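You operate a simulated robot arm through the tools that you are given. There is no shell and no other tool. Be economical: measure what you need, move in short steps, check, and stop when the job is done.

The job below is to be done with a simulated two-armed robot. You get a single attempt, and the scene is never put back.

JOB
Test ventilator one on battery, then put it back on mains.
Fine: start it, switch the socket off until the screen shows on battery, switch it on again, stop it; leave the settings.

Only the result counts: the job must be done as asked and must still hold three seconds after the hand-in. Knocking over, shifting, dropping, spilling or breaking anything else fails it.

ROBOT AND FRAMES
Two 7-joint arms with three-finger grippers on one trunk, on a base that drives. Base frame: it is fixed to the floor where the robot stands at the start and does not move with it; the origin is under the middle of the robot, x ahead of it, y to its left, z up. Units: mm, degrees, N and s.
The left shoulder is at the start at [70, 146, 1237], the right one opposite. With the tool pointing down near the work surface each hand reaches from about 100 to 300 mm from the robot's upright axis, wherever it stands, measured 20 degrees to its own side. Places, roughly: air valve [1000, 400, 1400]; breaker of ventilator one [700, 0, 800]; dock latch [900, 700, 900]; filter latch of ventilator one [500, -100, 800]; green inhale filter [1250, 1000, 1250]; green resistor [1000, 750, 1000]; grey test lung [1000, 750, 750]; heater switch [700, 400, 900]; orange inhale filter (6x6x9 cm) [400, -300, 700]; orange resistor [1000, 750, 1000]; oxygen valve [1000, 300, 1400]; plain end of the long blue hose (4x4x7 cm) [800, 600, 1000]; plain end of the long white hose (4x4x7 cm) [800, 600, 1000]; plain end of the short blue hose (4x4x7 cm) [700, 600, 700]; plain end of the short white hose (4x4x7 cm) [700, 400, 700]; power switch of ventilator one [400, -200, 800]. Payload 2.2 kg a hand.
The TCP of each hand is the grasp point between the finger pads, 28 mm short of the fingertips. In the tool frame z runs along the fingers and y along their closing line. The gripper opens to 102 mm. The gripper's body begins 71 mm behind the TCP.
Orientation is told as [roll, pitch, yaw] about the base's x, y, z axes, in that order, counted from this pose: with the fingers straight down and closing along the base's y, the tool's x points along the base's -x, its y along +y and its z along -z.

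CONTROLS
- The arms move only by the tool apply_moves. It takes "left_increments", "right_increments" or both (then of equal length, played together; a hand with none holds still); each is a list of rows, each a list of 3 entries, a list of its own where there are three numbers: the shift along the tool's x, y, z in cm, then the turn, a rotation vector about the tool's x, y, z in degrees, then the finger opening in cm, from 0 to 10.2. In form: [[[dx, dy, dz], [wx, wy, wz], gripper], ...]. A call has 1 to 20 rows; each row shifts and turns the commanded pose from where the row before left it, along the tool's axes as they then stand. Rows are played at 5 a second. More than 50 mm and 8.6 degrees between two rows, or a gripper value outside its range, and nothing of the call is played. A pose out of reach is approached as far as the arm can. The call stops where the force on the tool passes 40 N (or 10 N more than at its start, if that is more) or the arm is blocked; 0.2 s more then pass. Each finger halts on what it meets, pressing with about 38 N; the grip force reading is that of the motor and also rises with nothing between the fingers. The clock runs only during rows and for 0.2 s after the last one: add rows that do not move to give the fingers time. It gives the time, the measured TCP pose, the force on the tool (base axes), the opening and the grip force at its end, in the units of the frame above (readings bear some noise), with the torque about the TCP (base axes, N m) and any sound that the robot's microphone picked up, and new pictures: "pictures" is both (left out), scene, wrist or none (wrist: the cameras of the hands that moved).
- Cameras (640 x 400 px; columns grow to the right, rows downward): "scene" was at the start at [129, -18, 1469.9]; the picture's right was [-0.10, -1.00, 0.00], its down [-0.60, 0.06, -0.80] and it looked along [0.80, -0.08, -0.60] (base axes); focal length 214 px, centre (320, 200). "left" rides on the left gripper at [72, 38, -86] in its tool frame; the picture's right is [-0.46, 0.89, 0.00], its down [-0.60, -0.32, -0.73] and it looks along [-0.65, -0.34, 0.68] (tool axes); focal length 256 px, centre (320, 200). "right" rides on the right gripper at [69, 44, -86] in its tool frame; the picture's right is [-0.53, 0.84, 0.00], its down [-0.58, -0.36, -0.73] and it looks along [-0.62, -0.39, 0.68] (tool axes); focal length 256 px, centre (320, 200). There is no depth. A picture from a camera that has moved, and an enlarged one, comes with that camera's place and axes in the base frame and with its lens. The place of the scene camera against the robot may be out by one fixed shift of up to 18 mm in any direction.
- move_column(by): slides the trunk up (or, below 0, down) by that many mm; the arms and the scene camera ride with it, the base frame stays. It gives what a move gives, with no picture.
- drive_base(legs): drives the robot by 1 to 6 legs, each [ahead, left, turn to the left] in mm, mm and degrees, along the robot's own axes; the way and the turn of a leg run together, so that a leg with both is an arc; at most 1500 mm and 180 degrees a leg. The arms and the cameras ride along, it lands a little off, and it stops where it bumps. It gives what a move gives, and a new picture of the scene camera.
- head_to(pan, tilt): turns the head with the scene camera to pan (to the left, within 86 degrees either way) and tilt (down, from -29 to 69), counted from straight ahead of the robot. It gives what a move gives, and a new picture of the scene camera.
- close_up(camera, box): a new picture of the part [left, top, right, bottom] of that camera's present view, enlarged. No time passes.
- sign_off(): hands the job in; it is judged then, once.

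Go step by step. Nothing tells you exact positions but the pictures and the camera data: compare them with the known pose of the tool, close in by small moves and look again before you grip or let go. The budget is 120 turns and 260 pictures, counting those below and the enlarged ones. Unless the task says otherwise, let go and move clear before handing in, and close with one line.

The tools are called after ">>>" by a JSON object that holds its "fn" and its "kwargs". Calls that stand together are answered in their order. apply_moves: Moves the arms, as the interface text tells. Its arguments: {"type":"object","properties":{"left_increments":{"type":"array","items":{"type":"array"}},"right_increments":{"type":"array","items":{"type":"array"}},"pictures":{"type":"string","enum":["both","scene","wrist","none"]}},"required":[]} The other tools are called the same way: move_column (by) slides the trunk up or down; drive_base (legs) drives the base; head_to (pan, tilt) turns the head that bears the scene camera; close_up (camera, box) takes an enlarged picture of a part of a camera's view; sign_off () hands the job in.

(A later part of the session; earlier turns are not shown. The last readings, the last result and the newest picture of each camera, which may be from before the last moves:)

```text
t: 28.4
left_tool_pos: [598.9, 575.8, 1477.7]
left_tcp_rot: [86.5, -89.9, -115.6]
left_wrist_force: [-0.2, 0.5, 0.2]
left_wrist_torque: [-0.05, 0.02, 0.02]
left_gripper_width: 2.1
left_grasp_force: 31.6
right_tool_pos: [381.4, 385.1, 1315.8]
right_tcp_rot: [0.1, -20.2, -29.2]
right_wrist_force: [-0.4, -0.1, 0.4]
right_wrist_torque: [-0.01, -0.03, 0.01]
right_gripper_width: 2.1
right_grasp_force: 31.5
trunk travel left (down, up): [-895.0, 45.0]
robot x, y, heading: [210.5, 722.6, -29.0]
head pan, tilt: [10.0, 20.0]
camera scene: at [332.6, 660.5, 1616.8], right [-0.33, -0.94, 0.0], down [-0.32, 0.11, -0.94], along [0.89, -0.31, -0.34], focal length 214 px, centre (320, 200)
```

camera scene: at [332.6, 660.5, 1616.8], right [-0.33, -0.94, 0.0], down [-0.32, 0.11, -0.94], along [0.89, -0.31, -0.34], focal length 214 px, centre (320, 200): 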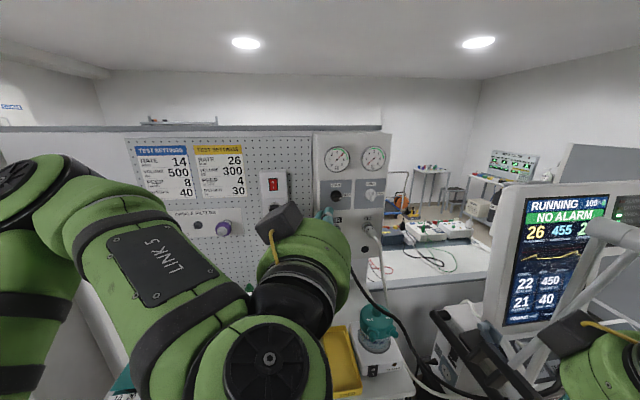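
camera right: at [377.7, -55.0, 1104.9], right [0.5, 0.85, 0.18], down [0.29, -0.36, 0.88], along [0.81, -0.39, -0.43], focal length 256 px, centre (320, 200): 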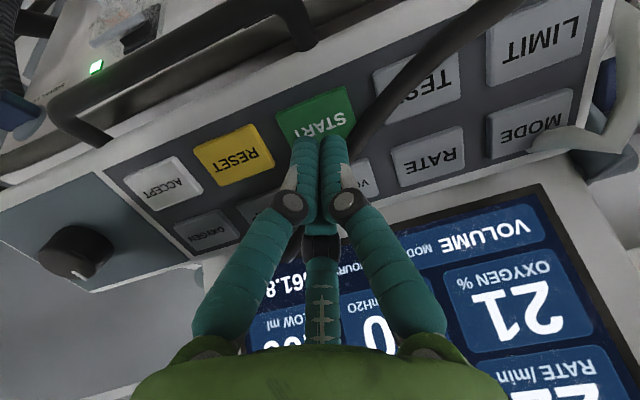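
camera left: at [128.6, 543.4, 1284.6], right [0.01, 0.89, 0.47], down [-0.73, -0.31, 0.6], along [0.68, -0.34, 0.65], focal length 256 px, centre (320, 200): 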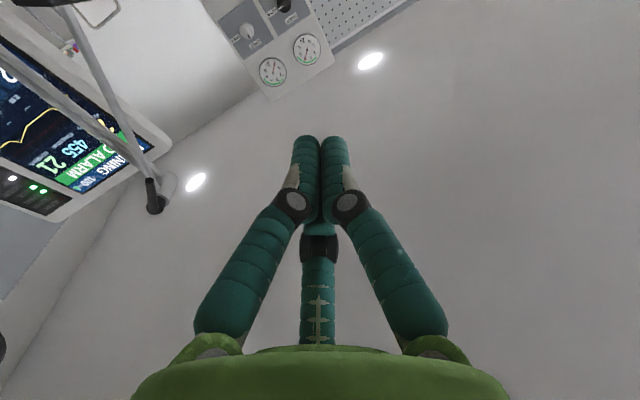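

The robot is well placed and both the socket and the screen are in view. I'll edge a little closer, keeping the right hand away from the boom, then look through the left wrist.

>>> {"fn": "drive_base", "kwargs": {"legs": [[85, 116, 0]]}}

>>> {"fn": "apply_moves", "kwargs": {"left_increments": [[[0, 0, 0], [-6.3, 0, 0], 0], [[0, 0, 0], [-6.3, 0, 0], 0], [[0, 0, 0], [-6.3, 0, 0], 0], [[0.6, 0, 4], [0, 0, 0], 0], [[0.6, 0, 4], [0, 0, 0], 0], [[0.6, 0, 4], [0, 0, 0], 0], [[0, 0, 0], [0, 0, 0], 0]], "pictures": "both"}}

```text
t: 29.8
left_tool_pos: [728.6, 632.3, 1478.3]
left_tcp_rot: [97.1, -89.7, -126.5]
left_wrist_force: [-0.7, -0.4, -0.5]
left_wrist_torque: [0.01, 0.02, 0.02]
left_gripper_width: 2.1
left_grasp_force: 31.7
right_tool_pos: [512.9, 442.9, 1316.0]
right_tcp_rot: [0.1, -20.2, -29.3]
right_wrist_force: [-0.6, -0.3, 0.0]
right_wrist_torque: [0.01, -0.04, 0.01]
right_gripper_width: 2.1
right_grasp_force: 31.7
trunk travel left (down, up): [-895.0, 45.0]
robot x, y, heading: [342.2, 782.0, -29.3]
head pan, tilt: [10.0, 20.0]
camera scene: at [462.9, 718.4, 1616.8], right [-0.33, -0.94, 0.0], down [-0.32, 0.11, -0.94], along [0.89, -0.31, -0.34], focal length 214 px, centre (320, 200)
```

scene: 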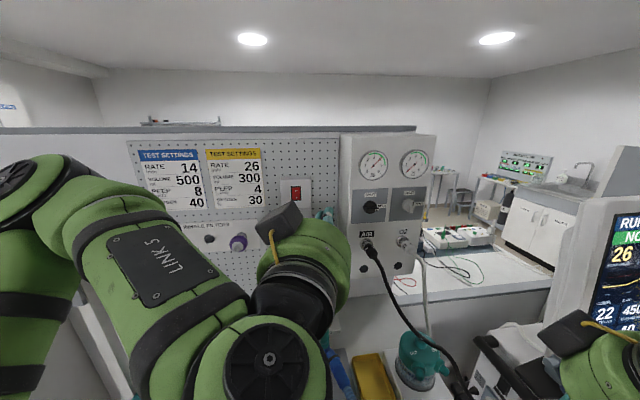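

```text
t: 31.4
left_tool_pos: [850.5, 611.4, 1459.2]
left_tcp_rot: [73.3, -89.9, -83.8]
left_wrist_force: [0.1, 0.2, -0.8]
left_wrist_torque: [-0.03, 0.02, -0.02]
left_gripper_width: 1.9
left_grasp_force: 30.9
right_tool_pos: [515.2, 444.4, 1317.6]
right_tcp_rot: [0.0, -20.1, -29.4]
right_wrist_force: [0.5, -0.7, -0.1]
right_wrist_torque: [-0.01, 0.02, 0.0]
right_gripper_width: 2.1
right_grasp_force: 31.4
trunk travel left (down, up): [-895.0, 45.0]
robot x, y, heading: [343.1, 786.5, -29.3]
head pan, tilt: [10.0, 20.0]
camera scene: at [466.7, 720.7, 1616.6], right [-0.33, -0.94, 0.0], down [-0.32, 0.11, -0.94], along [0.89, -0.31, -0.34], focal length 214 px, centre (320, 200)
camera left: at [772.1, 663.5, 1386.2], right [0.16, 0.87, 0.47], down [-0.78, -0.18, 0.6], along [0.61, -0.46, 0.65], focal length 256 px, centre (320, 200)
```

scene: 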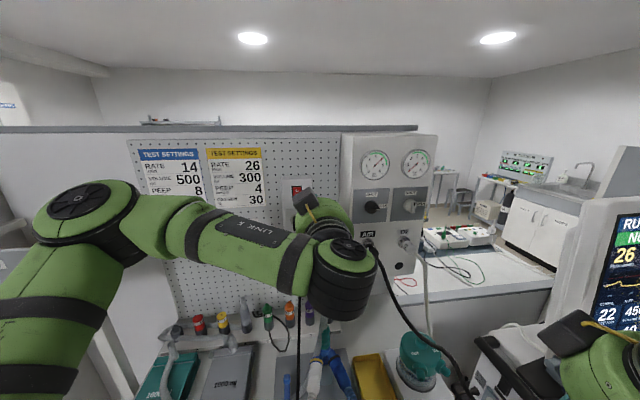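
left: 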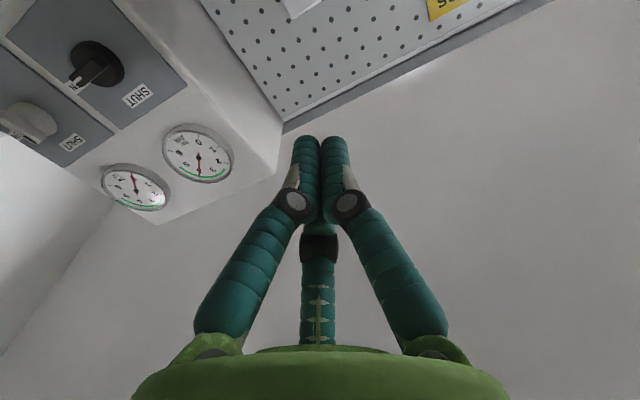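

The wrist camera sees upward and ahead from below the hand. The switch will show as I near the wall, so I'll advance to about 60 mm short of it at the rocker's upper half.

>>> {"fn": "apply_moves", "kwargs": {"left_increments": [[[0.86, 0.28, 3.7], [0, 0, 0], 0], [[0.86, 0.28, 3.7], [0, 0, 0], 0], [[0.86, 0.28, 3.7], [0, 0, 0], 0], [[0.86, 0.28, 3.7], [0, 0, 0], 0], [[0.86, 0.28, 3.7], [0, 0, 0], 0], [[0, 0, 0], [0, 0, 0], 0]], "pictures": "both"}}

>>> {"fn": "close_up", "kwargs": {"camera": "scene", "box": [240, 120, 440, 245]}}

```text
t: 32.8
left_tool_pos: [1035.3, 591.8, 1417.6]
left_tcp_rot: [96.0, -89.9, -106.4]
left_wrist_force: [0.1, -0.1, 0.0]
left_wrist_torque: [-0.01, -0.01, 0.04]
left_gripper_width: 2.0
left_grasp_force: 31.5
right_tool_pos: [515.6, 444.7, 1315.3]
right_tcp_rot: [0.0, -20.1, -29.2]
right_wrist_force: [-0.5, 0.2, -0.4]
right_wrist_torque: [-0.01, -0.02, 0.02]
right_gripper_width: 2.1
right_grasp_force: 32.0
trunk travel left (down, up): [-895.0, 45.0]
robot x, y, heading: [345.0, 785.7, -29.6]
head pan, tilt: [10.0, 20.0]
camera scene: at [466.2, 720.6, 1616.6], right [-0.33, -0.94, 0.0], down [-0.32, 0.11, -0.94], along [0.89, -0.31, -0.34], focal length 214 px, centre (320, 200)
camera left: at [958.7, 644.6, 1345.1], right [0.16, 0.87, 0.47], down [-0.78, -0.18, 0.6], along [0.61, -0.46, 0.65], focal length 256 px, centre (320, 200)
```

scene: 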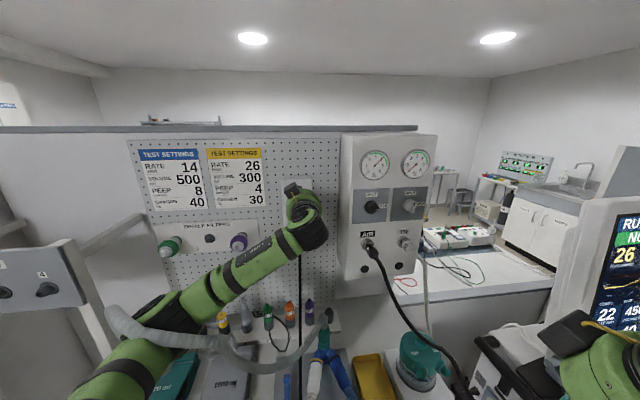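
left: 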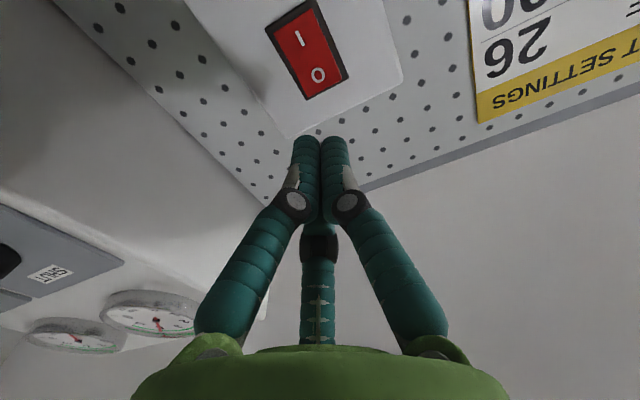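

```text
3.20 times, centred on (340, 182) of scene
camera zoom: at [466.2, 720.6, 1616.6], right [-0.33, -0.94, 0.0], down [-0.32, 0.11, -0.94], along [0.89, -0.31, -0.34], focal length 686 px, centre (256, 256)
```

zoom: 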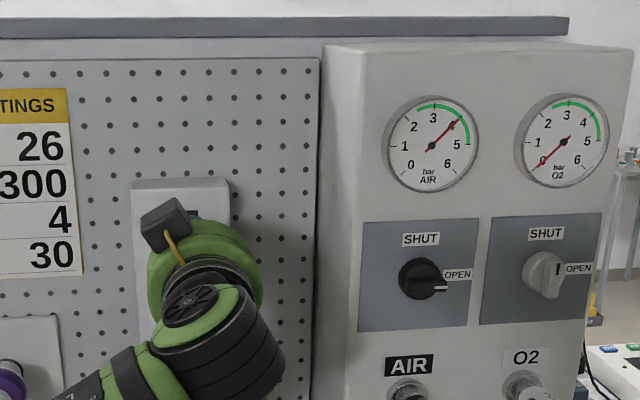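

The red rocker shows clearly, with "0" up. I'll refine: lower slightly, shift left a little, and advance 25 mm.

>>> {"fn": "apply_moves", "kwargs": {"left_increments": [[[0.7, 0.35, 1.2], [0, 0, 0], 0], [[0.7, 0.35, 1.3], [0, 0, 0], 0], [[0, 0, 0], [0, 0, 0], 0]], "pictures": "wrist"}}

```text
t: 33.6
left_tool_pos: [1062.1, 595.7, 1403.7]
left_tcp_rot: [84.7, -89.9, -94.9]
left_wrist_force: [0.9, -0.8, 0.5]
left_wrist_torque: [-0.04, 0.01, 0.01]
left_gripper_width: 2.1
left_grasp_force: 31.6
right_tool_pos: [514.9, 445.8, 1315.5]
right_tcp_rot: [0.0, -20.1, -29.3]
right_wrist_force: [-0.3, -0.3, 0.6]
right_wrist_torque: [-0.02, -0.02, -0.02]
right_gripper_width: 1.9
right_grasp_force: 31.1
trunk travel left (down, up): [-895.0, 45.0]
robot x, y, heading: [344.3, 786.1, -29.4]
head pan, tilt: [10.0, 20.0]
camera left: at [983.2, 647.6, 1330.1], right [0.16, 0.87, 0.47], down [-0.78, -0.18, 0.6], along [0.61, -0.46, 0.65], focal length 256 px, centre (320, 200)
```

left: 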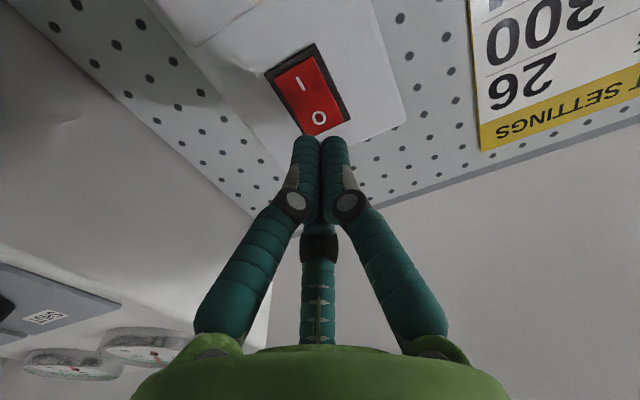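

"0" triangulates to (1110, 588, 1397), about 20 mm ahead of the tip. I'll press it now in small steps.

>>> {"fn": "apply_moves", "kwargs": {"left_increments": [[[0.4, 0.1, 0.8], [0, 0, 0], 0], [[0, 0, 0.7], [0, 0, 0], 0], [[0, 0, 0.4], [0, 0, 0], 0], [[0, 0, 0.3], [0, 0, 0], 0], [[0, 0, 0], [0, 0, 0], 0]], "pictures": "both"}}

```text
t: 34.8
left_tool_pos: [1083.0, 592.2, 1397.6]
left_tcp_rot: [55.5, -89.9, -66.0]
left_wrist_force: [0.1, 0.5, -0.2]
left_wrist_torque: [0.01, 0.0, -0.01]
left_gripper_width: 2.1
left_grasp_force: 31.8
right_tool_pos: [516.1, 445.9, 1316.4]
right_tcp_rot: [0.0, -20.0, -29.3]
right_wrist_force: [-0.7, 0.3, 0.6]
right_wrist_torque: [0.01, 0.0, 0.02]
right_gripper_width: 2.2
right_grasp_force: 31.2
trunk travel left (down, up): [-895.0, 45.0]
robot x, y, heading: [345.7, 782.9, -29.1]
head pan, tilt: [10.0, 20.0]
camera scene: at [467.2, 720.4, 1616.5], right [-0.33, -0.94, 0.0], down [-0.32, 0.11, -0.94], along [0.89, -0.31, -0.34], focal length 214 px, centre (320, 200)
camera left: at [1006.4, 643.7, 1325.1], right [0.16, 0.87, 0.47], down [-0.78, -0.18, 0.6], along [0.61, -0.46, 0.65], focal length 256 px, centre (320, 200)
```

scene: 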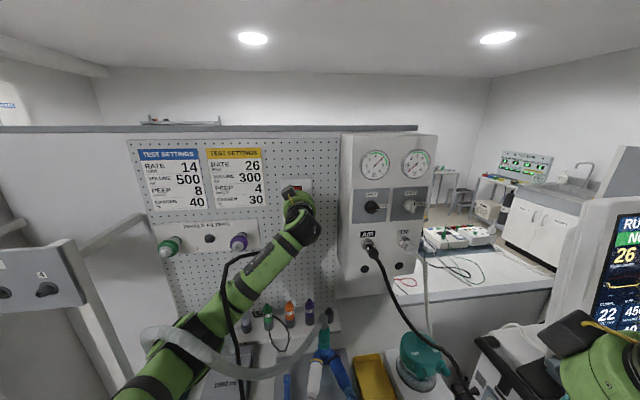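
left: 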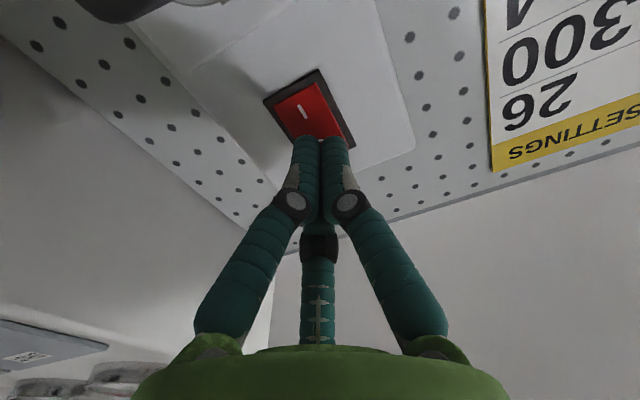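

The tip is just at the rocker, but a grey hose and the mains cord now appear to lie over my forearm. I'll check that before pressing.

>>> {"fn": "close_up", "kwargs": {"camera": "scene", "box": [60, 160, 380, 400]}}

>>> {"fn": "head_to", "kwargs": {"pan": 30, "tilt": 45}}

```text
1.67 times, centred on (220, 280) of scene
camera zoom: at [467.2, 720.4, 1616.5], right [-0.33, -0.94, 0.0], down [-0.32, 0.11, -0.94], along [0.89, -0.31, -0.34], focal length 358 px, centre (487, 67)
```

zoom: 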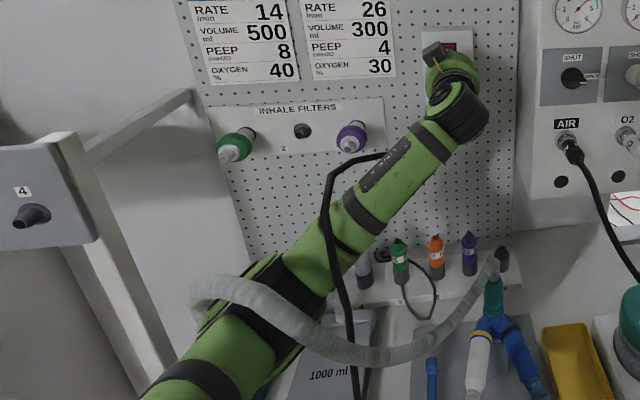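

```text
t: 35.6
left_tool_pos: [1084.1, 591.9, 1397.6]
left_tcp_rot: [54.9, -89.9, -65.3]
left_wrist_force: [0.9, -0.1, 0.0]
left_wrist_torque: [0.01, -0.02, -0.05]
left_gripper_width: 2.2
left_grasp_force: 31.5
right_tool_pos: [517.4, 444.8, 1316.8]
right_tcp_rot: [0.0, -20.1, -29.3]
right_wrist_force: [-0.5, 0.5, 0.1]
right_wrist_torque: [-0.01, -0.01, -0.01]
right_gripper_width: 2.2
right_grasp_force: 31.9
trunk travel left (down, up): [-895.0, 45.0]
robot x, y, heading: [343.7, 782.6, -29.3]
head pan, tilt: [30.0, 45.0]
camera scene: at [460.6, 752.1, 1577.9], right [0.01, -1.0, 0.0], down [-0.71, -0.01, -0.71], along [0.71, 0.01, -0.71], focal length 214 px, centre (320, 200)
```

scene: 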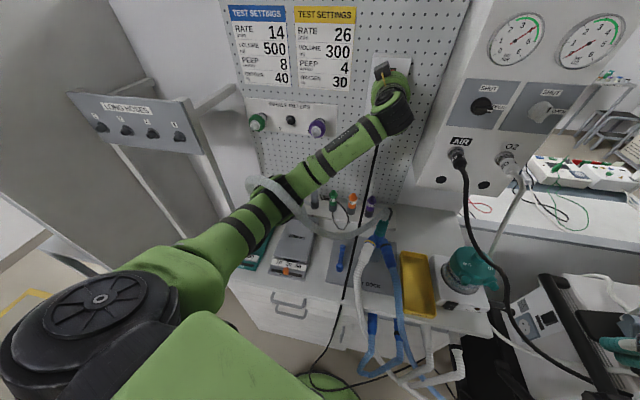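

The cord now hangs behind the arm, while the grey hose still loops over the forearm. I'll zoom in on that.

>>> {"fn": "close_up", "kwargs": {"camera": "scene", "box": [200, 60, 440, 260]}}

```text
2.00 times, centred on (320, 160) of scene
camera zoom: at [460.6, 752.1, 1577.9], right [0.01, -1.0, 0.0], down [-0.71, -0.01, -0.71], along [0.71, 0.01, -0.71], focal length 429 px, centre (320, 280)
```

zoom: 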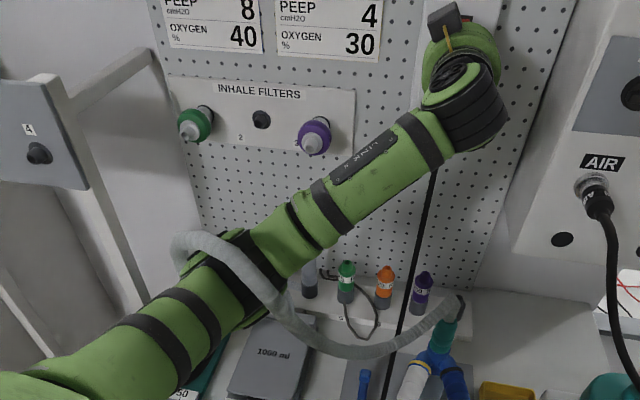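

The hose is only lightly draped over it, so I'll later retract exactly along the path I came in on. Now I'll press the rocker's "0" side.

>>> {"fn": "apply_moves", "kwargs": {"left_increments": [[[0, 0, 0.3], [0, 0, 0], 0], [[0, 0, 0.3], [0, 0, 0], 0], [[0, 0, 0.3], [0, 0, 0], 0], [[0, 0, 0], [0, 0, 0], 0]], "pictures": "wrist"}}

>>> {"fn": "head_to", "kwargs": {"pan": -10, "tilt": 25}}

```text
t: 36.6
left_tool_pos: [1091.5, 591.4, 1399.0]
left_tcp_rot: [42.2, -89.9, -52.6]
left_wrist_force: [0.1, 1.1, -0.5]
left_wrist_torque: [-0.02, 0.03, 0.01]
left_gripper_width: 2.3
left_grasp_force: 31.2
right_tool_pos: [516.0, 444.5, 1316.8]
right_tcp_rot: [0.0, -20.0, -29.4]
right_wrist_force: [-0.4, -0.9, 0.7]
right_wrist_torque: [-0.01, -0.03, 0.02]
right_gripper_width: 2.2
right_grasp_force: 31.3
trunk travel left (down, up): [-895.0, 45.0]
robot x, y, heading: [342.9, 783.2, -29.4]
head pan, tilt: [30.0, 45.0]
camera left: at [1013.9, 643.0, 1326.5], right [0.16, 0.87, 0.47], down [-0.78, -0.18, 0.6], along [0.61, -0.46, 0.65], focal length 256 px, centre (320, 200)
```

left: 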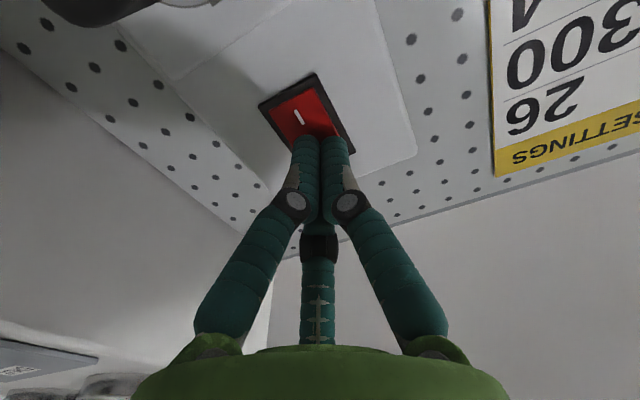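

```text
t: 37.7
left_tool_pos: [1091.7, 590.5, 1400.5]
left_tcp_rot: [52.0, -89.9, -62.4]
left_wrist_force: [0.3, 0.9, -0.7]
left_wrist_torque: [-0.03, 0.0, 0.02]
left_gripper_width: 1.9
left_grasp_force: 31.2
right_tool_pos: [516.5, 444.8, 1316.4]
right_tcp_rot: [0.0, -20.0, -29.3]
right_wrist_force: [-0.3, 0.1, 0.3]
right_wrist_torque: [0.0, -0.02, -0.01]
right_gripper_width: 2.2
right_grasp_force: 31.0
trunk travel left (down, up): [-895.0, 45.0]
robot x, y, heading: [340.7, 784.6, -29.0]
head pan, tilt: [-10.0, 25.0]
camera scene: at [450.7, 693.0, 1608.4], right [-0.63, -0.77, 0.0], down [-0.33, 0.27, -0.91], along [0.7, -0.57, -0.42], focal length 214 px, centre (320, 200)
```

scene: 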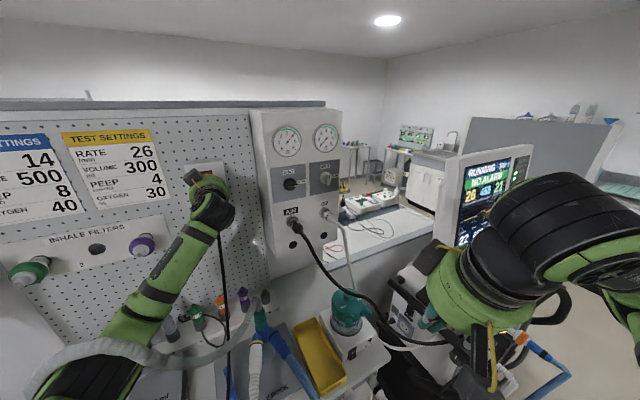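

No contact yet, and the screen is readable from here. I'll press further in 3 mm steps.

>>> {"fn": "apply_moves", "kwargs": {"left_increments": [[[0, 0, 0.3], [0, 0, 0], 0], [[0, 0, 0.3], [0, 0, 0], 0], [[0, 0, 0], [0, 0, 0], 0]], "pictures": "both"}}

```text
t: 38.5
left_tool_pos: [1096.8, 589.5, 1399.4]
left_tcp_rot: [62.6, -89.9, -73.0]
left_wrist_force: [-2.1, 1.3, 1.0]
left_wrist_torque: [-0.02, -0.01, -0.06]
left_gripper_width: 1.9
left_grasp_force: 31.1
right_tool_pos: [516.0, 445.0, 1316.8]
right_tcp_rot: [0.0, -20.1, -29.3]
right_wrist_force: [-0.7, 0.2, -0.1]
right_wrist_torque: [0.02, 0.06, -0.01]
right_gripper_width: 2.0
right_grasp_force: 31.3
trunk travel left (down, up): [-895.0, 45.0]
robot x, y, heading: [346.1, 786.0, -29.2]
head pan, tilt: [-10.0, 25.0]
camera scene: at [449.7, 693.3, 1608.5], right [-0.63, -0.77, 0.0], down [-0.33, 0.27, -0.91], along [0.7, -0.57, -0.42], focal length 214 px, centre (320, 200)
camera left: at [1019.3, 642.2, 1326.4], right [0.16, 0.87, 0.47], down [-0.78, -0.18, 0.6], along [0.61, -0.46, 0.65], focal length 256 px, centre (320, 200)
```

scene: 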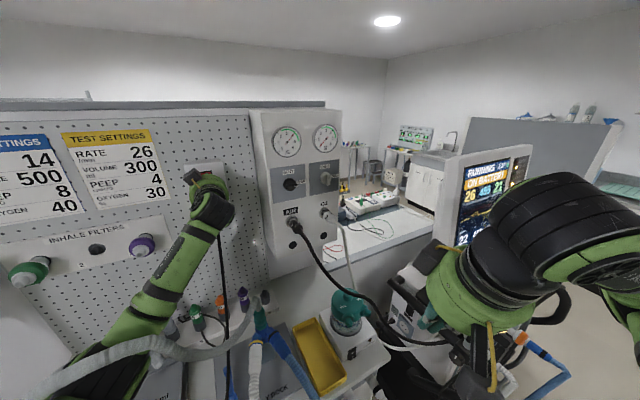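
left: 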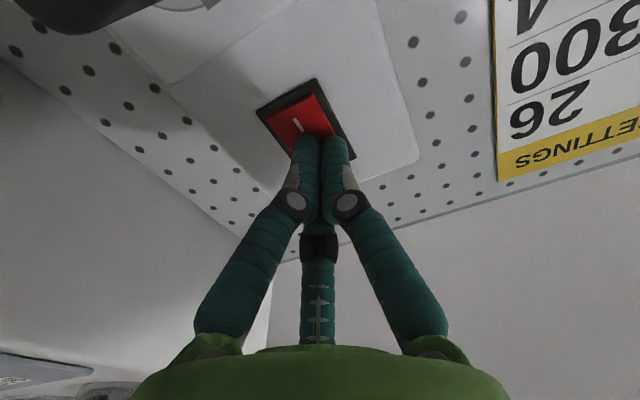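

The screen banner seems to have changed to yellow "ON BATTERY". I'll enlarge it to confirm.

>>> {"fn": "close_up", "kwargs": {"camera": "scene", "box": [430, 135, 550, 260]}}

```text
3.20 times, centred on (490, 198) of scene
camera zoom: at [449.7, 693.3, 1608.5], right [-0.63, -0.77, 0.0], down [-0.33, 0.27, -0.91], along [0.7, -0.57, -0.42], focal length 686 px, centre (-224, 208)
```

zoom: 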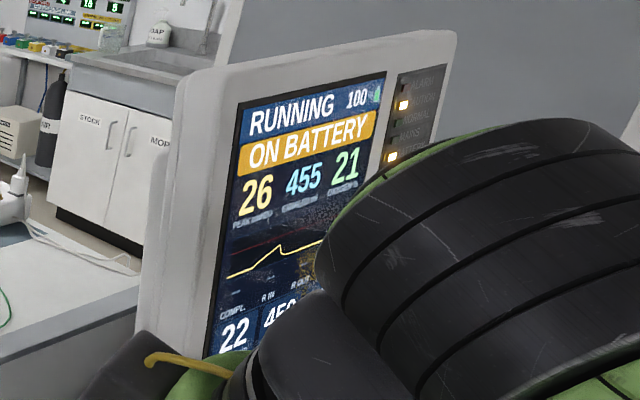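

Confirmed: RUNNING, ON BATTERY, with the battery lamp lit. Next I'll back off slightly, drop about 24 mm and check the alignment with the "I" side.

>>> {"fn": "apply_moves", "kwargs": {"left_increments": [[[0, 0, -1.0], [0, 0, 0], 0], [[0, 0, -1.0], [0, 0, 0], 0], [[1.2, 0, 0], [0, 0, 0], 0], [[1.2, 0, 0], [0, 0, 0], 0], [[0, 0, 0], [0, 0, 0], 0]], "pictures": "wrist"}}

```text
t: 39.7
left_tool_pos: [1077.8, 593.4, 1373.5]
left_tcp_rot: [66.9, -90.0, -77.3]
left_wrist_force: [-0.7, 0.5, -0.2]
left_wrist_torque: [-0.01, -0.02, 0.01]
left_gripper_width: 2.1
left_grasp_force: 31.1
right_tool_pos: [514.9, 443.8, 1316.1]
right_tcp_rot: [0.0, -20.1, -29.4]
right_wrist_force: [-1.2, 0.0, 0.2]
right_wrist_torque: [-0.01, 0.02, 0.0]
right_gripper_width: 2.2
right_grasp_force: 31.6
trunk travel left (down, up): [-895.0, 45.0]
robot x, y, heading: [343.5, 784.8, -29.4]
head pan, tilt: [-10.0, 25.0]
camera left: at [1000.8, 646.3, 1302.3], right [0.16, 0.87, 0.47], down [-0.78, -0.18, 0.6], along [0.61, -0.46, 0.65], focal length 256 px, centre (320, 200)
```

left: 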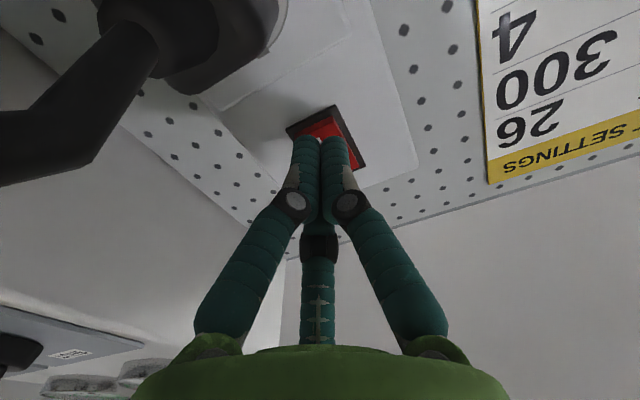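

The tip is in line with the lower half, and the plug is clear to the side. Pressing "I" now.

>>> {"fn": "apply_moves", "kwargs": {"left_increments": [[[-0.1, 0, 0.7], [0, 0, 0], 0], [[0, 0, 0.7], [0, 0, 0], 0], [[0, 0, 0.4], [0, 0, 0], 0], [[0, 0, 0.3], [0, 0, 0], 0], [[0, 0, 0], [0, 0, 0], 0]], "pictures": "both"}}

>>> {"fn": "close_up", "kwargs": {"camera": "scene", "box": [430, 135, 550, 260]}}

```text
t: 40.9
left_tool_pos: [1095.8, 589.3, 1377.0]
left_tcp_rot: [136.2, -89.8, -146.6]
left_wrist_force: [-6.5, 2.3, -1.5]
left_wrist_torque: [0.03, -0.06, -0.01]
left_gripper_width: 2.1
left_grasp_force: 31.4
right_tool_pos: [514.7, 445.5, 1318.1]
right_tcp_rot: [0.0, -20.1, -29.3]
right_wrist_force: [-0.1, 0.7, 0.3]
right_wrist_torque: [0.01, -0.03, 0.0]
right_gripper_width: 2.2
right_grasp_force: 31.8
trunk travel left (down, up): [-895.0, 45.0]
robot x, y, heading: [340.4, 787.2, -29.3]
head pan, tilt: [-10.0, 25.0]
camera scene: at [448.2, 694.0, 1608.7], right [-0.63, -0.77, 0.0], down [-0.33, 0.27, -0.91], along [0.7, -0.57, -0.42], focal length 214 px, centre (320, 200)
camera left: at [1019.8, 642.6, 1304.1], right [0.16, 0.87, 0.47], down [-0.78, -0.18, 0.6], along [0.61, -0.46, 0.65], focal length 256 px, centre (320, 200)
```

scene: 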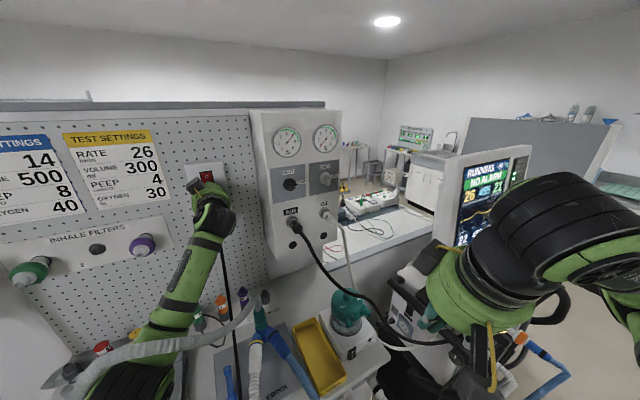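
left: 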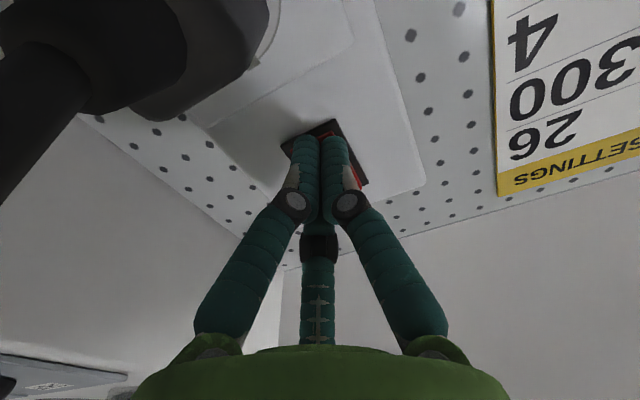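

```text
3.20 times, centred on (490, 198) of scene
camera zoom: at [448.2, 694.0, 1608.7], right [-0.63, -0.77, 0.0], down [-0.33, 0.27, -0.91], along [0.7, -0.57, -0.42], focal length 686 px, centre (-224, 208)
```

zoom: 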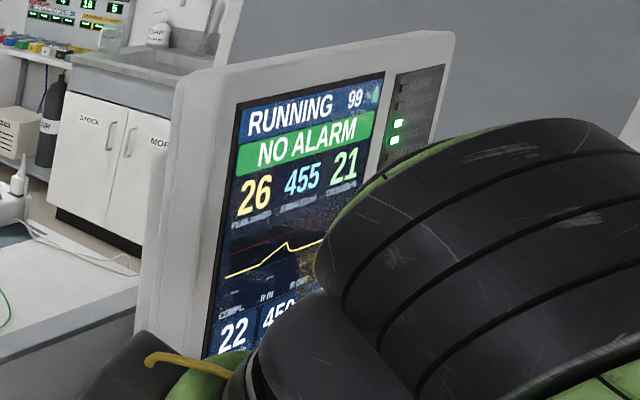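

The screen says NO ALARM and the mains lamp is lit again. I'll retract the same way I came in, then check the hose.

>>> {"fn": "apply_moves", "kwargs": {"left_increments": [[[0, 0, -1.5], [0, 0, 0], 0], [[0, 0, -2.5], [0, 0, 0], 0], [[-2.5, 0, -1.5], [0, 0, 0], 0], [[-1.8, -0.5, -3.3], [0, 0, 0], 0], [[-0.86, -0.4, -3.7], [0, 0, 0], 0], [[-0.86, -0.4, -3.7], [0, 0, 0], 0], [[-0.86, -0.4, -3.7], [0, 0, 0], 0], [[-0.86, -0.4, -3.7], [0, 0, 0], 0], [[0, 0, 0], [0, 0, 0], 0]], "pictures": "none"}}

>>> {"fn": "head_to", "kwargs": {"pan": 30, "tilt": 45}}

```text
t: 42.9
left_tool_pos: [872.6, 624.1, 1461.8]
left_tcp_rot: [148.6, -87.9, -156.5]
left_wrist_force: [0.7, -0.8, -0.1]
left_wrist_torque: [-0.01, -0.02, 0.04]
left_gripper_width: 2.2
left_grasp_force: 31.7
right_tool_pos: [515.3, 444.6, 1316.7]
right_tcp_rot: [-0.1, -20.0, -29.2]
right_wrist_force: [0.2, -0.7, -0.2]
right_wrist_torque: [-0.01, -0.01, -0.01]
right_gripper_width: 1.8
right_grasp_force: 31.6
trunk travel left (down, up): [-895.0, 45.0]
robot x, y, heading: [345.8, 785.0, -29.2]
head pan, tilt: [-10.0, 25.0]
```

```text
t: 44.0
left_tool_pos: [873.2, 622.7, 1458.0]
left_tcp_rot: [134.9, -87.7, -142.9]
left_wrist_force: [-0.3, -0.1, -0.1]
left_wrist_torque: [0.01, -0.01, -0.03]
left_gripper_width: 2.4
left_grasp_force: 31.3
right_tool_pos: [516.2, 444.7, 1317.1]
right_tcp_rot: [0.0, -20.1, -29.3]
right_wrist_force: [-0.1, -0.2, 0.0]
right_wrist_torque: [0.03, -0.04, -0.02]
right_gripper_width: 2.3
right_grasp_force: 31.7
trunk travel left (down, up): [-895.0, 45.0]
robot x, y, heading: [343.8, 784.8, -29.4]
head pan, tilt: [30.0, 45.0]
camera scene: at [460.5, 752.2, 1577.9], right [0.01, -1.0, 0.0], down [-0.71, -0.01, -0.71], along [0.71, 0.01, -0.71], focal length 214 px, centre (320, 200)
```

scene: 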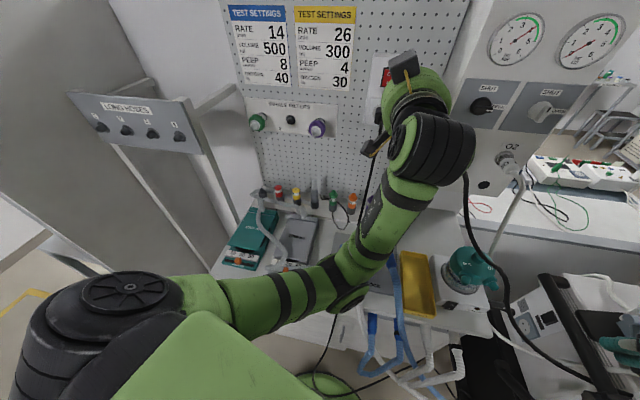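

The switch area looks fine, but the elbow now hangs lower over the bench. I'll check what's near it.

>>> {"fn": "close_up", "kwargs": {"camera": "scene", "box": [210, 160, 450, 340]}}

```text
2.22 times, centred on (330, 250) of scene
camera zoom: at [460.5, 752.2, 1577.9], right [0.01, -1.0, 0.0], down [-0.71, -0.01, -0.71], along [0.71, 0.01, -0.71], focal length 477 px, centre (298, 89)
```

zoom: 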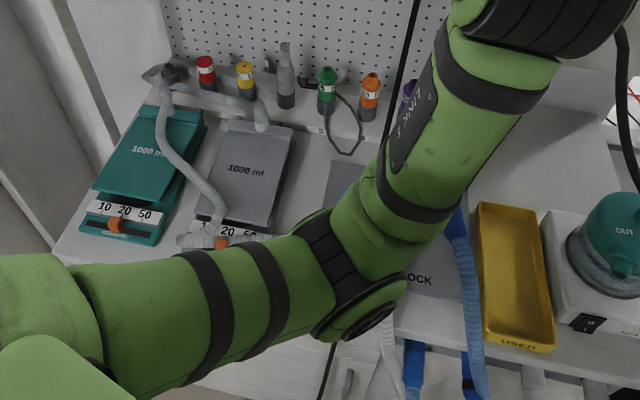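

Everything on the bench is in place and the hose lies free. I'll raise the trunk a bit and drive straight back, away from the wall.

>>> {"fn": "move_column", "kwargs": {"by": 40}}

>>> {"fn": "drive_base", "kwargs": {"legs": [[-350, -197, 0]]}}

```text
t: 44.8
left_tool_pos: [873.1, 621.5, 1496.5]
left_tcp_rot: [128.5, -87.6, -136.7]
left_wrist_force: [-0.8, 0.7, 0.6]
left_wrist_torque: [0.0, -0.01, 0.01]
left_gripper_width: 1.9
left_grasp_force: 30.9
right_tool_pos: [516.1, 445.1, 1355.7]
right_tcp_rot: [0.0, -20.0, -29.3]
right_wrist_force: [0.0, -0.5, -0.4]
right_wrist_torque: [-0.01, 0.01, -0.02]
right_gripper_width: 2.1
right_grasp_force: 31.5
trunk travel left (down, up): [-935.0, 5.0]
robot x, y, heading: [342.9, 787.6, -29.5]
head pan, tilt: [30.0, 45.0]
```

```text
t: 47.3
left_tool_pos: [477.5, 631.2, 1492.1]
left_tcp_rot: [118.0, -87.7, -125.9]
left_wrist_force: [1.5, 0.4, -0.3]
left_wrist_torque: [-0.01, 0.03, 0.0]
left_gripper_width: 2.1
left_grasp_force: 31.3
right_tool_pos: [120.0, 451.4, 1355.9]
right_tcp_rot: [-0.2, -19.9, -29.1]
right_wrist_force: [0.8, 0.6, -0.2]
right_wrist_torque: [0.04, 0.01, -0.01]
right_gripper_width: 2.0
right_grasp_force: 31.3
trunk travel left (down, up): [-935.0, 5.0]
robot x, y, heading: [-52.8, 793.3, -28.7]
head pan, tilt: [30.0, 45.0]
camera scene: at [64.5, 759.0, 1617.6], right [0.02, -1.0, 0.0], down [-0.71, -0.01, -0.71], along [0.71, 0.01, -0.71], focal length 214 px, centre (320, 200)
```

scene: 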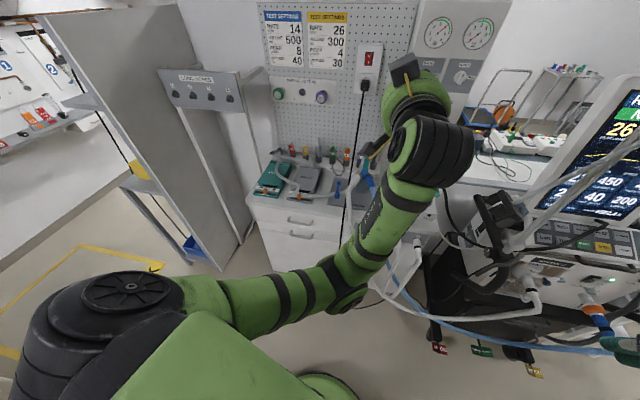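

I'm clear of the bench. Now I'll fold the left hand back to its compact pointing-down posture before returning to the ventilator.

>>> {"fn": "apply_moves", "kwargs": {"left_increments": [[[0, 0, -3.5], [0, 0, 0], 0], [[0, 0, -3.5], [0, 0, 0], 0], [[0, 0, -3.5], [0, 0, 0], 0], [[0, 0, -3.5], [0, 0, 0], 0], [[0, 0, 0], [0, 8, 0], 0], [[0, 0, 0], [0, 8, 0], 0], [[0, 0, 0], [0, 8, 0], 0], [[0, 0, 0], [0, 8, 0], 0], [[0, 0, 0], [0, 8, 0], 0], [[0, 0, 0], [0, 8, 0], 0], [[0, 0, 0], [0, 8, 0], 0], [[0, 0, 0], [0, 8, 0], 0], [[0, 0, 0], [0, 8, 0], 0], [[0, 0, 0], [0, 8, 0], 0], [[0, 0, 0], [0, 8, 0], 0]], "pictures": "none"}}

>>> {"fn": "drive_base", "kwargs": {"legs": [[-200, 0, 0], [0, 0, 28.7], [0, -350, 0]]}}

>>> {"fn": "head_to", "kwargs": {"pan": -30, "tilt": 25}}

```text
t: 50.5
left_tool_pos: [566.0, 617.8, 1324.3]
left_tcp_rot: [2.0, -3.2, -7.9]
left_wrist_force: [0.2, -0.4, 0.1]
left_wrist_torque: [-0.02, 0.02, 0.01]
left_gripper_width: 1.8
left_grasp_force: 31.2
left hand out of reach, approached as far as the arm can: row 5, 6, 7, 8, 9, 10, 11, 12, 13
right_tool_pos: [119.7, 452.1, 1356.0]
right_tcp_rot: [-0.1, -20.0, -29.1]
right_wrist_force: [1.2, -0.3, -0.5]
right_wrist_torque: [-0.03, 0.01, 0.02]
right_gripper_width: 2.0
right_grasp_force: 31.7
trunk travel left (down, up): [-935.0, 5.0]
robot x, y, heading: [-56.8, 787.9, -28.9]
head pan, tilt: [30.0, 45.0]
```

```text
t: 55.4
left_tool_pos: [397.2, 685.7, 1323.0]
left_tcp_rot: [2.0, -3.2, 20.5]
left_wrist_force: [-0.6, 0.3, 0.1]
left_wrist_torque: [-0.03, -0.02, 0.0]
left_gripper_width: 2.1
left_grasp_force: 31.3
right_tool_pos: [81.7, 329.0, 1356.9]
right_tcp_rot: [-0.3, -20.0, -0.8]
right_wrist_force: [-0.1, 0.3, -0.3]
right_wrist_torque: [-0.02, -0.02, -0.01]
right_gripper_width: 2.0
right_grasp_force: 31.1
trunk travel left (down, up): [-935.0, 5.0]
robot x, y, heading: [-232.6, 541.3, -1.0]
head pan, tilt: [30.0, 45.0]
camera scene: at [-118.8, 575.1, 1617.7], right [0.49, -0.87, 0.0], down [-0.62, -0.35, -0.71], along [0.62, 0.34, -0.71], focal length 214 px, centre (320, 200)
```

scene: 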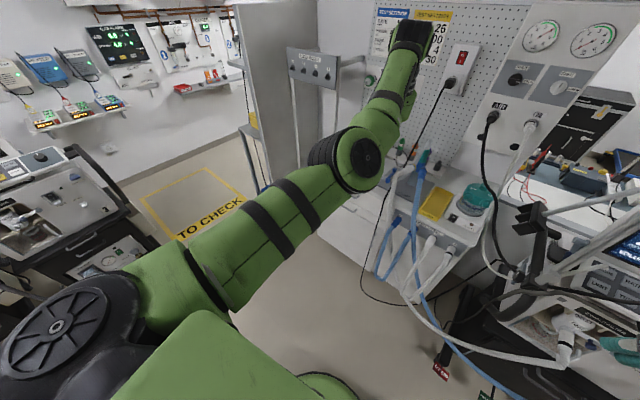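

```text
t: 56.6
left_tool_pos: [398.5, 682.8, 1324.7]
left_tcp_rot: [2.1, -3.2, 20.6]
left_wrist_force: [0.5, -0.2, -0.8]
left_wrist_torque: [0.0, -0.01, -0.01]
left_gripper_width: 2.2
left_grasp_force: 31.6
right_tool_pos: [81.9, 325.1, 1356.5]
right_tcp_rot: [0.0, -20.0, -0.8]
right_wrist_force: [0.1, -0.3, 0.0]
right_wrist_torque: [-0.04, 0.01, 0.02]
right_gripper_width: 1.9
right_grasp_force: 31.8
trunk travel left (down, up): [-935.0, 5.0]
robot x, y, heading: [-235.8, 542.9, -0.9]
head pan, tilt: [-30.0, 25.0]
camera scene: at [-110.5, 485.2, 1648.4], right [-0.51, -0.86, 0.0], down [-0.36, 0.22, -0.91], along [0.78, -0.46, -0.42], focal length 214 px, centre (320, 200)
```

scene: 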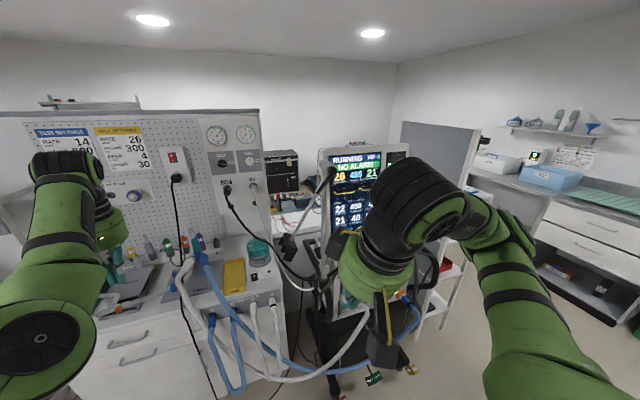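

The left arm ended up stretched forward, so I need to fold it before going back. I'll first hold one row to see where the command stands.

>>> {"fn": "apply_moves", "kwargs": {"left_increments": [[[0, 0, 0], [0, 0, 0], 0], [[2, 0.5, 0], [0, 0, 0], 0], [[2, 0.5, 0], [0, 0, 0], 0]], "pictures": "none"}}

```text
t: 57.5
left_tool_pos: [385.0, 681.8, 1326.2]
left_tcp_rot: [2.2, -3.1, 20.5]
left_wrist_force: [-0.4, 1.1, 0.5]
left_wrist_torque: [0.03, 0.02, 0.03]
left_gripper_width: 2.2
left_grasp_force: 32.1
left hand out of reach, approached as far as the arm can: row 2, 3
right_tool_pos: [82.1, 324.6, 1356.4]
right_tcp_rot: [0.1, -20.0, -0.8]
right_wrist_force: [-0.1, 0.3, 0.5]
right_wrist_torque: [0.01, -0.01, -0.01]
right_gripper_width: 2.2
right_grasp_force: 31.5
trunk travel left (down, up): [-935.0, 5.0]
robot x, y, heading: [-230.6, 539.4, -0.7]
head pan, tilt: [-30.0, 25.0]
```

The fold-back is blocked by a joint limit in this posture. I'll try undoing the yaw and letting the hand drop while pulling back.

>>> {"fn": "apply_moves", "kwargs": {"left_increments": [[[0, 0, 0], [0, 0, 6.8], 0], [[0, 0, 0], [0, 0, 6.8], 0], [[0, 0, 0], [0, 0, 6.8], 0], [[2, 0, 2], [0, 0, 0], 0], [[3, 0, 2], [0, 0, 0], 0], [[3, 0, 2], [0, 0, 0], 0], [[3, 0, 0], [0, 0, 0], 0]], "pictures": "none"}}

```text
t: 59.0
left_tool_pos: [379.1, 704.2, 1252.8]
left_tcp_rot: [3.1, -2.3, 0.0]
left_wrist_force: [0.0, -0.7, -0.1]
left_wrist_torque: [-0.01, -0.04, 0.0]
left_gripper_width: 2.1
left_grasp_force: 31.4
left hand out of reach, approached as far as the arm can: row 4, 5, 6, 7
right_tool_pos: [83.0, 324.7, 1355.7]
right_tcp_rot: [0.0, -20.0, -0.8]
right_wrist_force: [-0.1, 0.1, -0.1]
right_wrist_torque: [0.01, 0.0, 0.0]
right_gripper_width: 1.9
right_grasp_force: 31.5
trunk travel left (down, up): [-935.0, 5.0]
robot x, y, heading: [-233.0, 541.5, -0.6]
head pan, tilt: [-30.0, 25.0]
```

The left arm works better extended, so I'll use it for the stop press: it can reach over the key from further back, with the trunk doing the lowering. I'll tilt the hand forward a bit and check that it follows.

>>> {"fn": "apply_moves", "kwargs": {"left_increments": [[[0, 0, -1], [0, -6, 0], 0], [[0, 0, -1], [0, -6, 0], 0], [[0, 0, -1], [0, -6, 0], 0], [[0, 0, 0], [0, 0, 0], 0]], "pictures": "none"}}

>>> {"fn": "drive_base", "kwargs": {"legs": [[-170, 0, 0], [0, -500, 0], [0, -305, 0]]}}

>>> {"fn": "head_to", "kwargs": {"pan": 10, "tilt": 36}}

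```text
t: 60.0
left_tool_pos: [381.9, 703.2, 1279.2]
left_tcp_rot: [3.3, -20.3, -1.0]
left_wrist_force: [0.5, -0.1, -0.6]
left_wrist_torque: [-0.01, 0.0, -0.02]
left_gripper_width: 2.0
left_grasp_force: 31.3
left hand out of reach, approached as far as the arm can: row 1
right_tool_pos: [82.1, 324.8, 1355.5]
right_tcp_rot: [0.0, -20.0, -0.8]
right_wrist_force: [0.4, -0.2, 0.4]
right_wrist_torque: [0.01, -0.01, 0.01]
right_gripper_width: 2.0
right_grasp_force: 31.6
trunk travel left (down, up): [-935.0, 5.0]
robot x, y, heading: [-231.0, 540.3, -0.7]
head pan, tilt: [-30.0, 25.0]
```

```text
t: 65.8
left_tool_pos: [197.3, -100.5, 1279.8]
left_tcp_rot: [3.2, -20.2, -1.0]
left_wrist_force: [-0.3, 0.5, 0.5]
left_wrist_torque: [-0.05, 0.01, 0.0]
left_gripper_width: 1.9
left_grasp_force: 30.9
right_tool_pos: [-101.9, -476.4, 1357.5]
right_tcp_rot: [-0.1, -20.0, -0.8]
right_wrist_force: [-1.1, 0.2, -0.6]
right_wrist_torque: [-0.05, 0.01, -0.01]
right_gripper_width: 2.2
right_grasp_force: 31.3
trunk travel left (down, up): [-935.0, 5.0]
robot x, y, heading: [-414.7, -263.8, -0.6]
head pan, tilt: [-30.0, 25.0]
camera scene: at [-294.5, -317.0, 1648.5], right [-0.51, -0.86, 0.0], down [-0.36, 0.21, -0.91], along [0.78, -0.47, -0.42], focal length 214 px, centre (320, 200)
```

scene: 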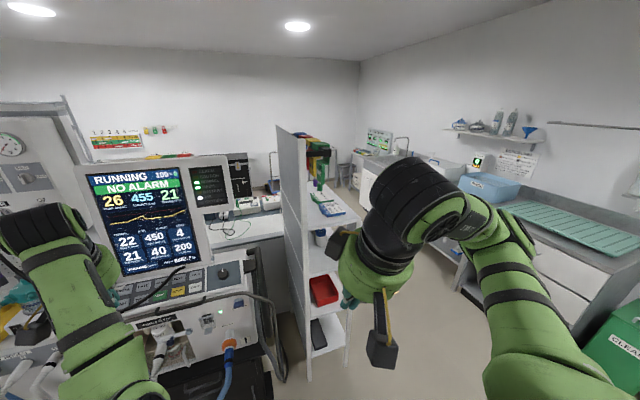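

```text
t: 66.8
left_tool_pos: [197.2, -102.2, 1280.7]
left_tcp_rot: [3.3, -20.3, -1.0]
left_wrist_force: [1.7, 0.5, -0.6]
left_wrist_torque: [0.01, -0.02, 0.01]
left_gripper_width: 2.2
left_grasp_force: 31.7
right_tool_pos: [-102.4, -480.7, 1356.3]
right_tcp_rot: [-0.1, -19.9, -0.8]
right_wrist_force: [-0.5, 0.4, 0.1]
right_wrist_torque: [0.01, -0.01, 0.0]
right_gripper_width: 2.0
right_grasp_force: 31.3
trunk travel left (down, up): [-935.0, 5.0]
robot x, y, heading: [-415.8, -259.9, -0.7]
head pan, tilt: [10.0, 36.0]
camera scene: at [-287.3, -259.7, 1631.2], right [0.16, -0.99, 0.0], down [-0.58, -0.09, -0.81], along [0.8, 0.13, -0.59], focal length 214 px, centre (320, 200)
```

scene: 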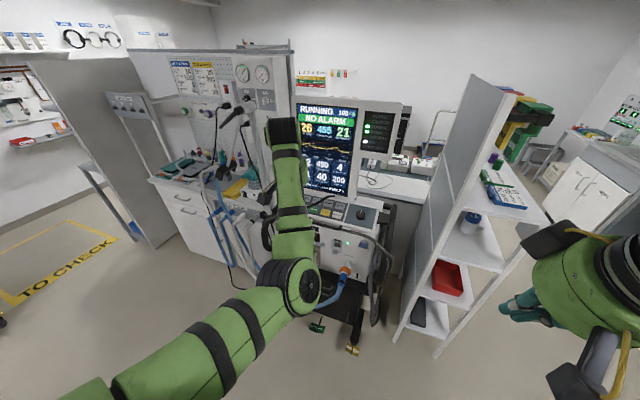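

The left arm is extended with the elbow low, and the hand is in line with the key at y = -100. I'll drive forward part-way and look.

>>> {"fn": "drive_base", "kwargs": {"legs": [[230, 0, 0]]}}

>>> {"fn": "close_up", "kwargs": {"camera": "left", "box": [0, 0, 640, 400]}}

```text
t: 68.5
left_tool_pos: [417.3, -108.6, 1281.8]
left_tcp_rot: [3.3, -20.4, -1.2]
left_wrist_force: [-0.7, -0.2, 1.0]
left_wrist_torque: [0.0, -0.02, -0.02]
left_gripper_width: 2.2
left_grasp_force: 31.7
right_tool_pos: [118.3, -484.7, 1356.7]
right_tcp_rot: [0.0, -20.3, -1.0]
right_wrist_force: [-0.6, -0.7, 0.7]
right_wrist_torque: [0.04, -0.01, 0.01]
right_gripper_width: 2.4
right_grasp_force: 31.1
trunk travel left (down, up): [-935.0, 5.0]
robot x, y, heading: [-191.0, -266.8, -1.0]
head pan, tilt: [10.0, 36.0]
camera scene: at [-68.8, -263.1, 1631.7], right [0.16, -0.99, 0.0], down [-0.58, -0.09, -0.81], along [0.8, 0.13, -0.58], focal length 214 px, centre (320, 200)
```

scene: 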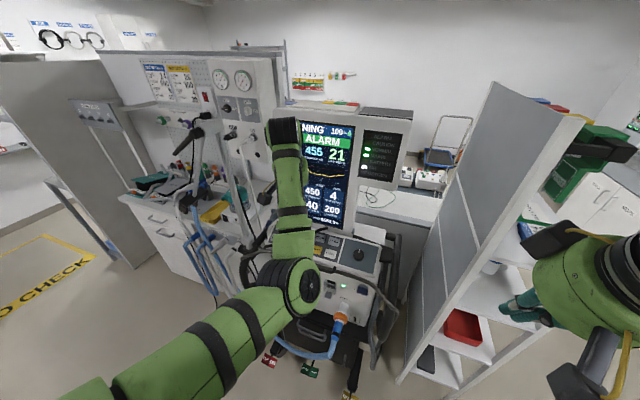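

```text
1.00 times, centred on (320, 200) of left (not enlarged: the box is as wide or as high as the picture)
camera zoom: at [320.2, -72.9, 1338.7], right [0.43, 0.88, 0.21], down [0.31, -0.37, 0.88], along [0.85, -0.32, -0.43], focal length 256 px, centre (320, 200)
```

zoom: 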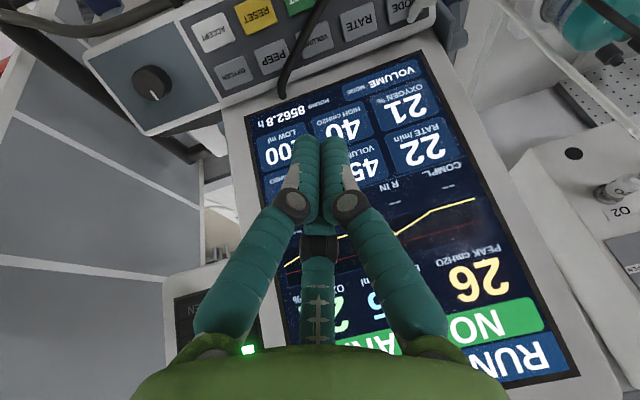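

The START key is just past the top of the wrist view. The contact pose is the same as before (TCP about 475, -98, 1030), so I'll lower first with the arm, then check.

>>> {"fn": "apply_moves", "kwargs": {"left_increments": [[[0.85, 0.1, 2.4], [0, 0, 0], 0], [[0.85, 0.1, 2.4], [0, 0, 0], 0], [[0.85, 0.1, 2.4], [0, 0, 0], 0], [[0.85, 0.1, 2.4], [0, 0, 0], 0], [[0, 0, 0], [0, 0, 0], 0]], "pictures": "both"}}

```text
t: 69.7
left_tool_pos: [420.9, -96.3, 1175.5]
left_tcp_rot: [3.3, -20.4, -1.1]
left_wrist_force: [0.3, 0.6, 0.4]
left_wrist_torque: [0.0, 0.0, 0.01]
left_gripper_width: 1.9
left_grasp_force: 31.4
right_tool_pos: [119.3, -485.3, 1356.4]
right_tcp_rot: [-0.1, -20.0, -1.0]
right_wrist_force: [0.6, 0.3, -0.4]
right_wrist_torque: [-0.03, -0.03, 0.02]
right_gripper_width: 2.2
right_grasp_force: 31.0
trunk travel left (down, up): [-935.0, 5.0]
robot x, y, heading: [-192.7, -266.1, -0.8]
head pan, tilt: [10.0, 36.0]
camera scene: at [-64.4, -263.3, 1631.2], right [0.16, -0.99, 0.0], down [-0.58, -0.09, -0.81], along [0.8, 0.13, -0.59], focal length 214 px, centre (320, 200)
camera left: at [323.7, -63.0, 1232.9], right [0.43, 0.88, 0.21], down [0.31, -0.37, 0.88], along [0.84, -0.32, -0.43], focal length 256 px, centre (320, 200)
```

scene: 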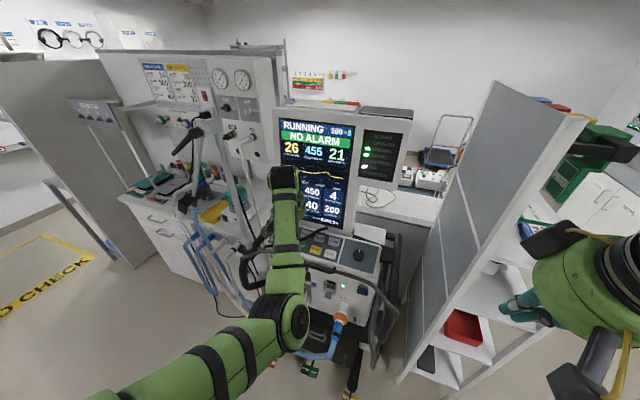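
left: 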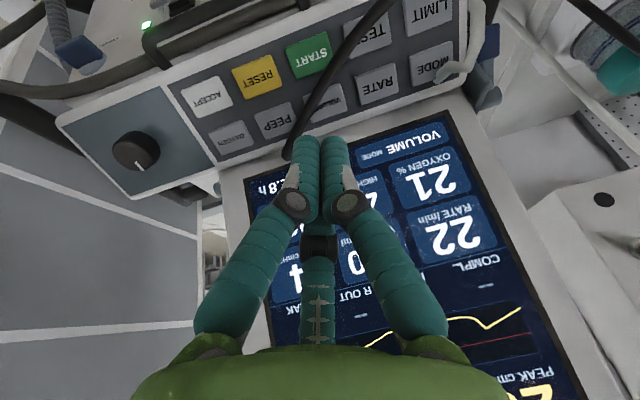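

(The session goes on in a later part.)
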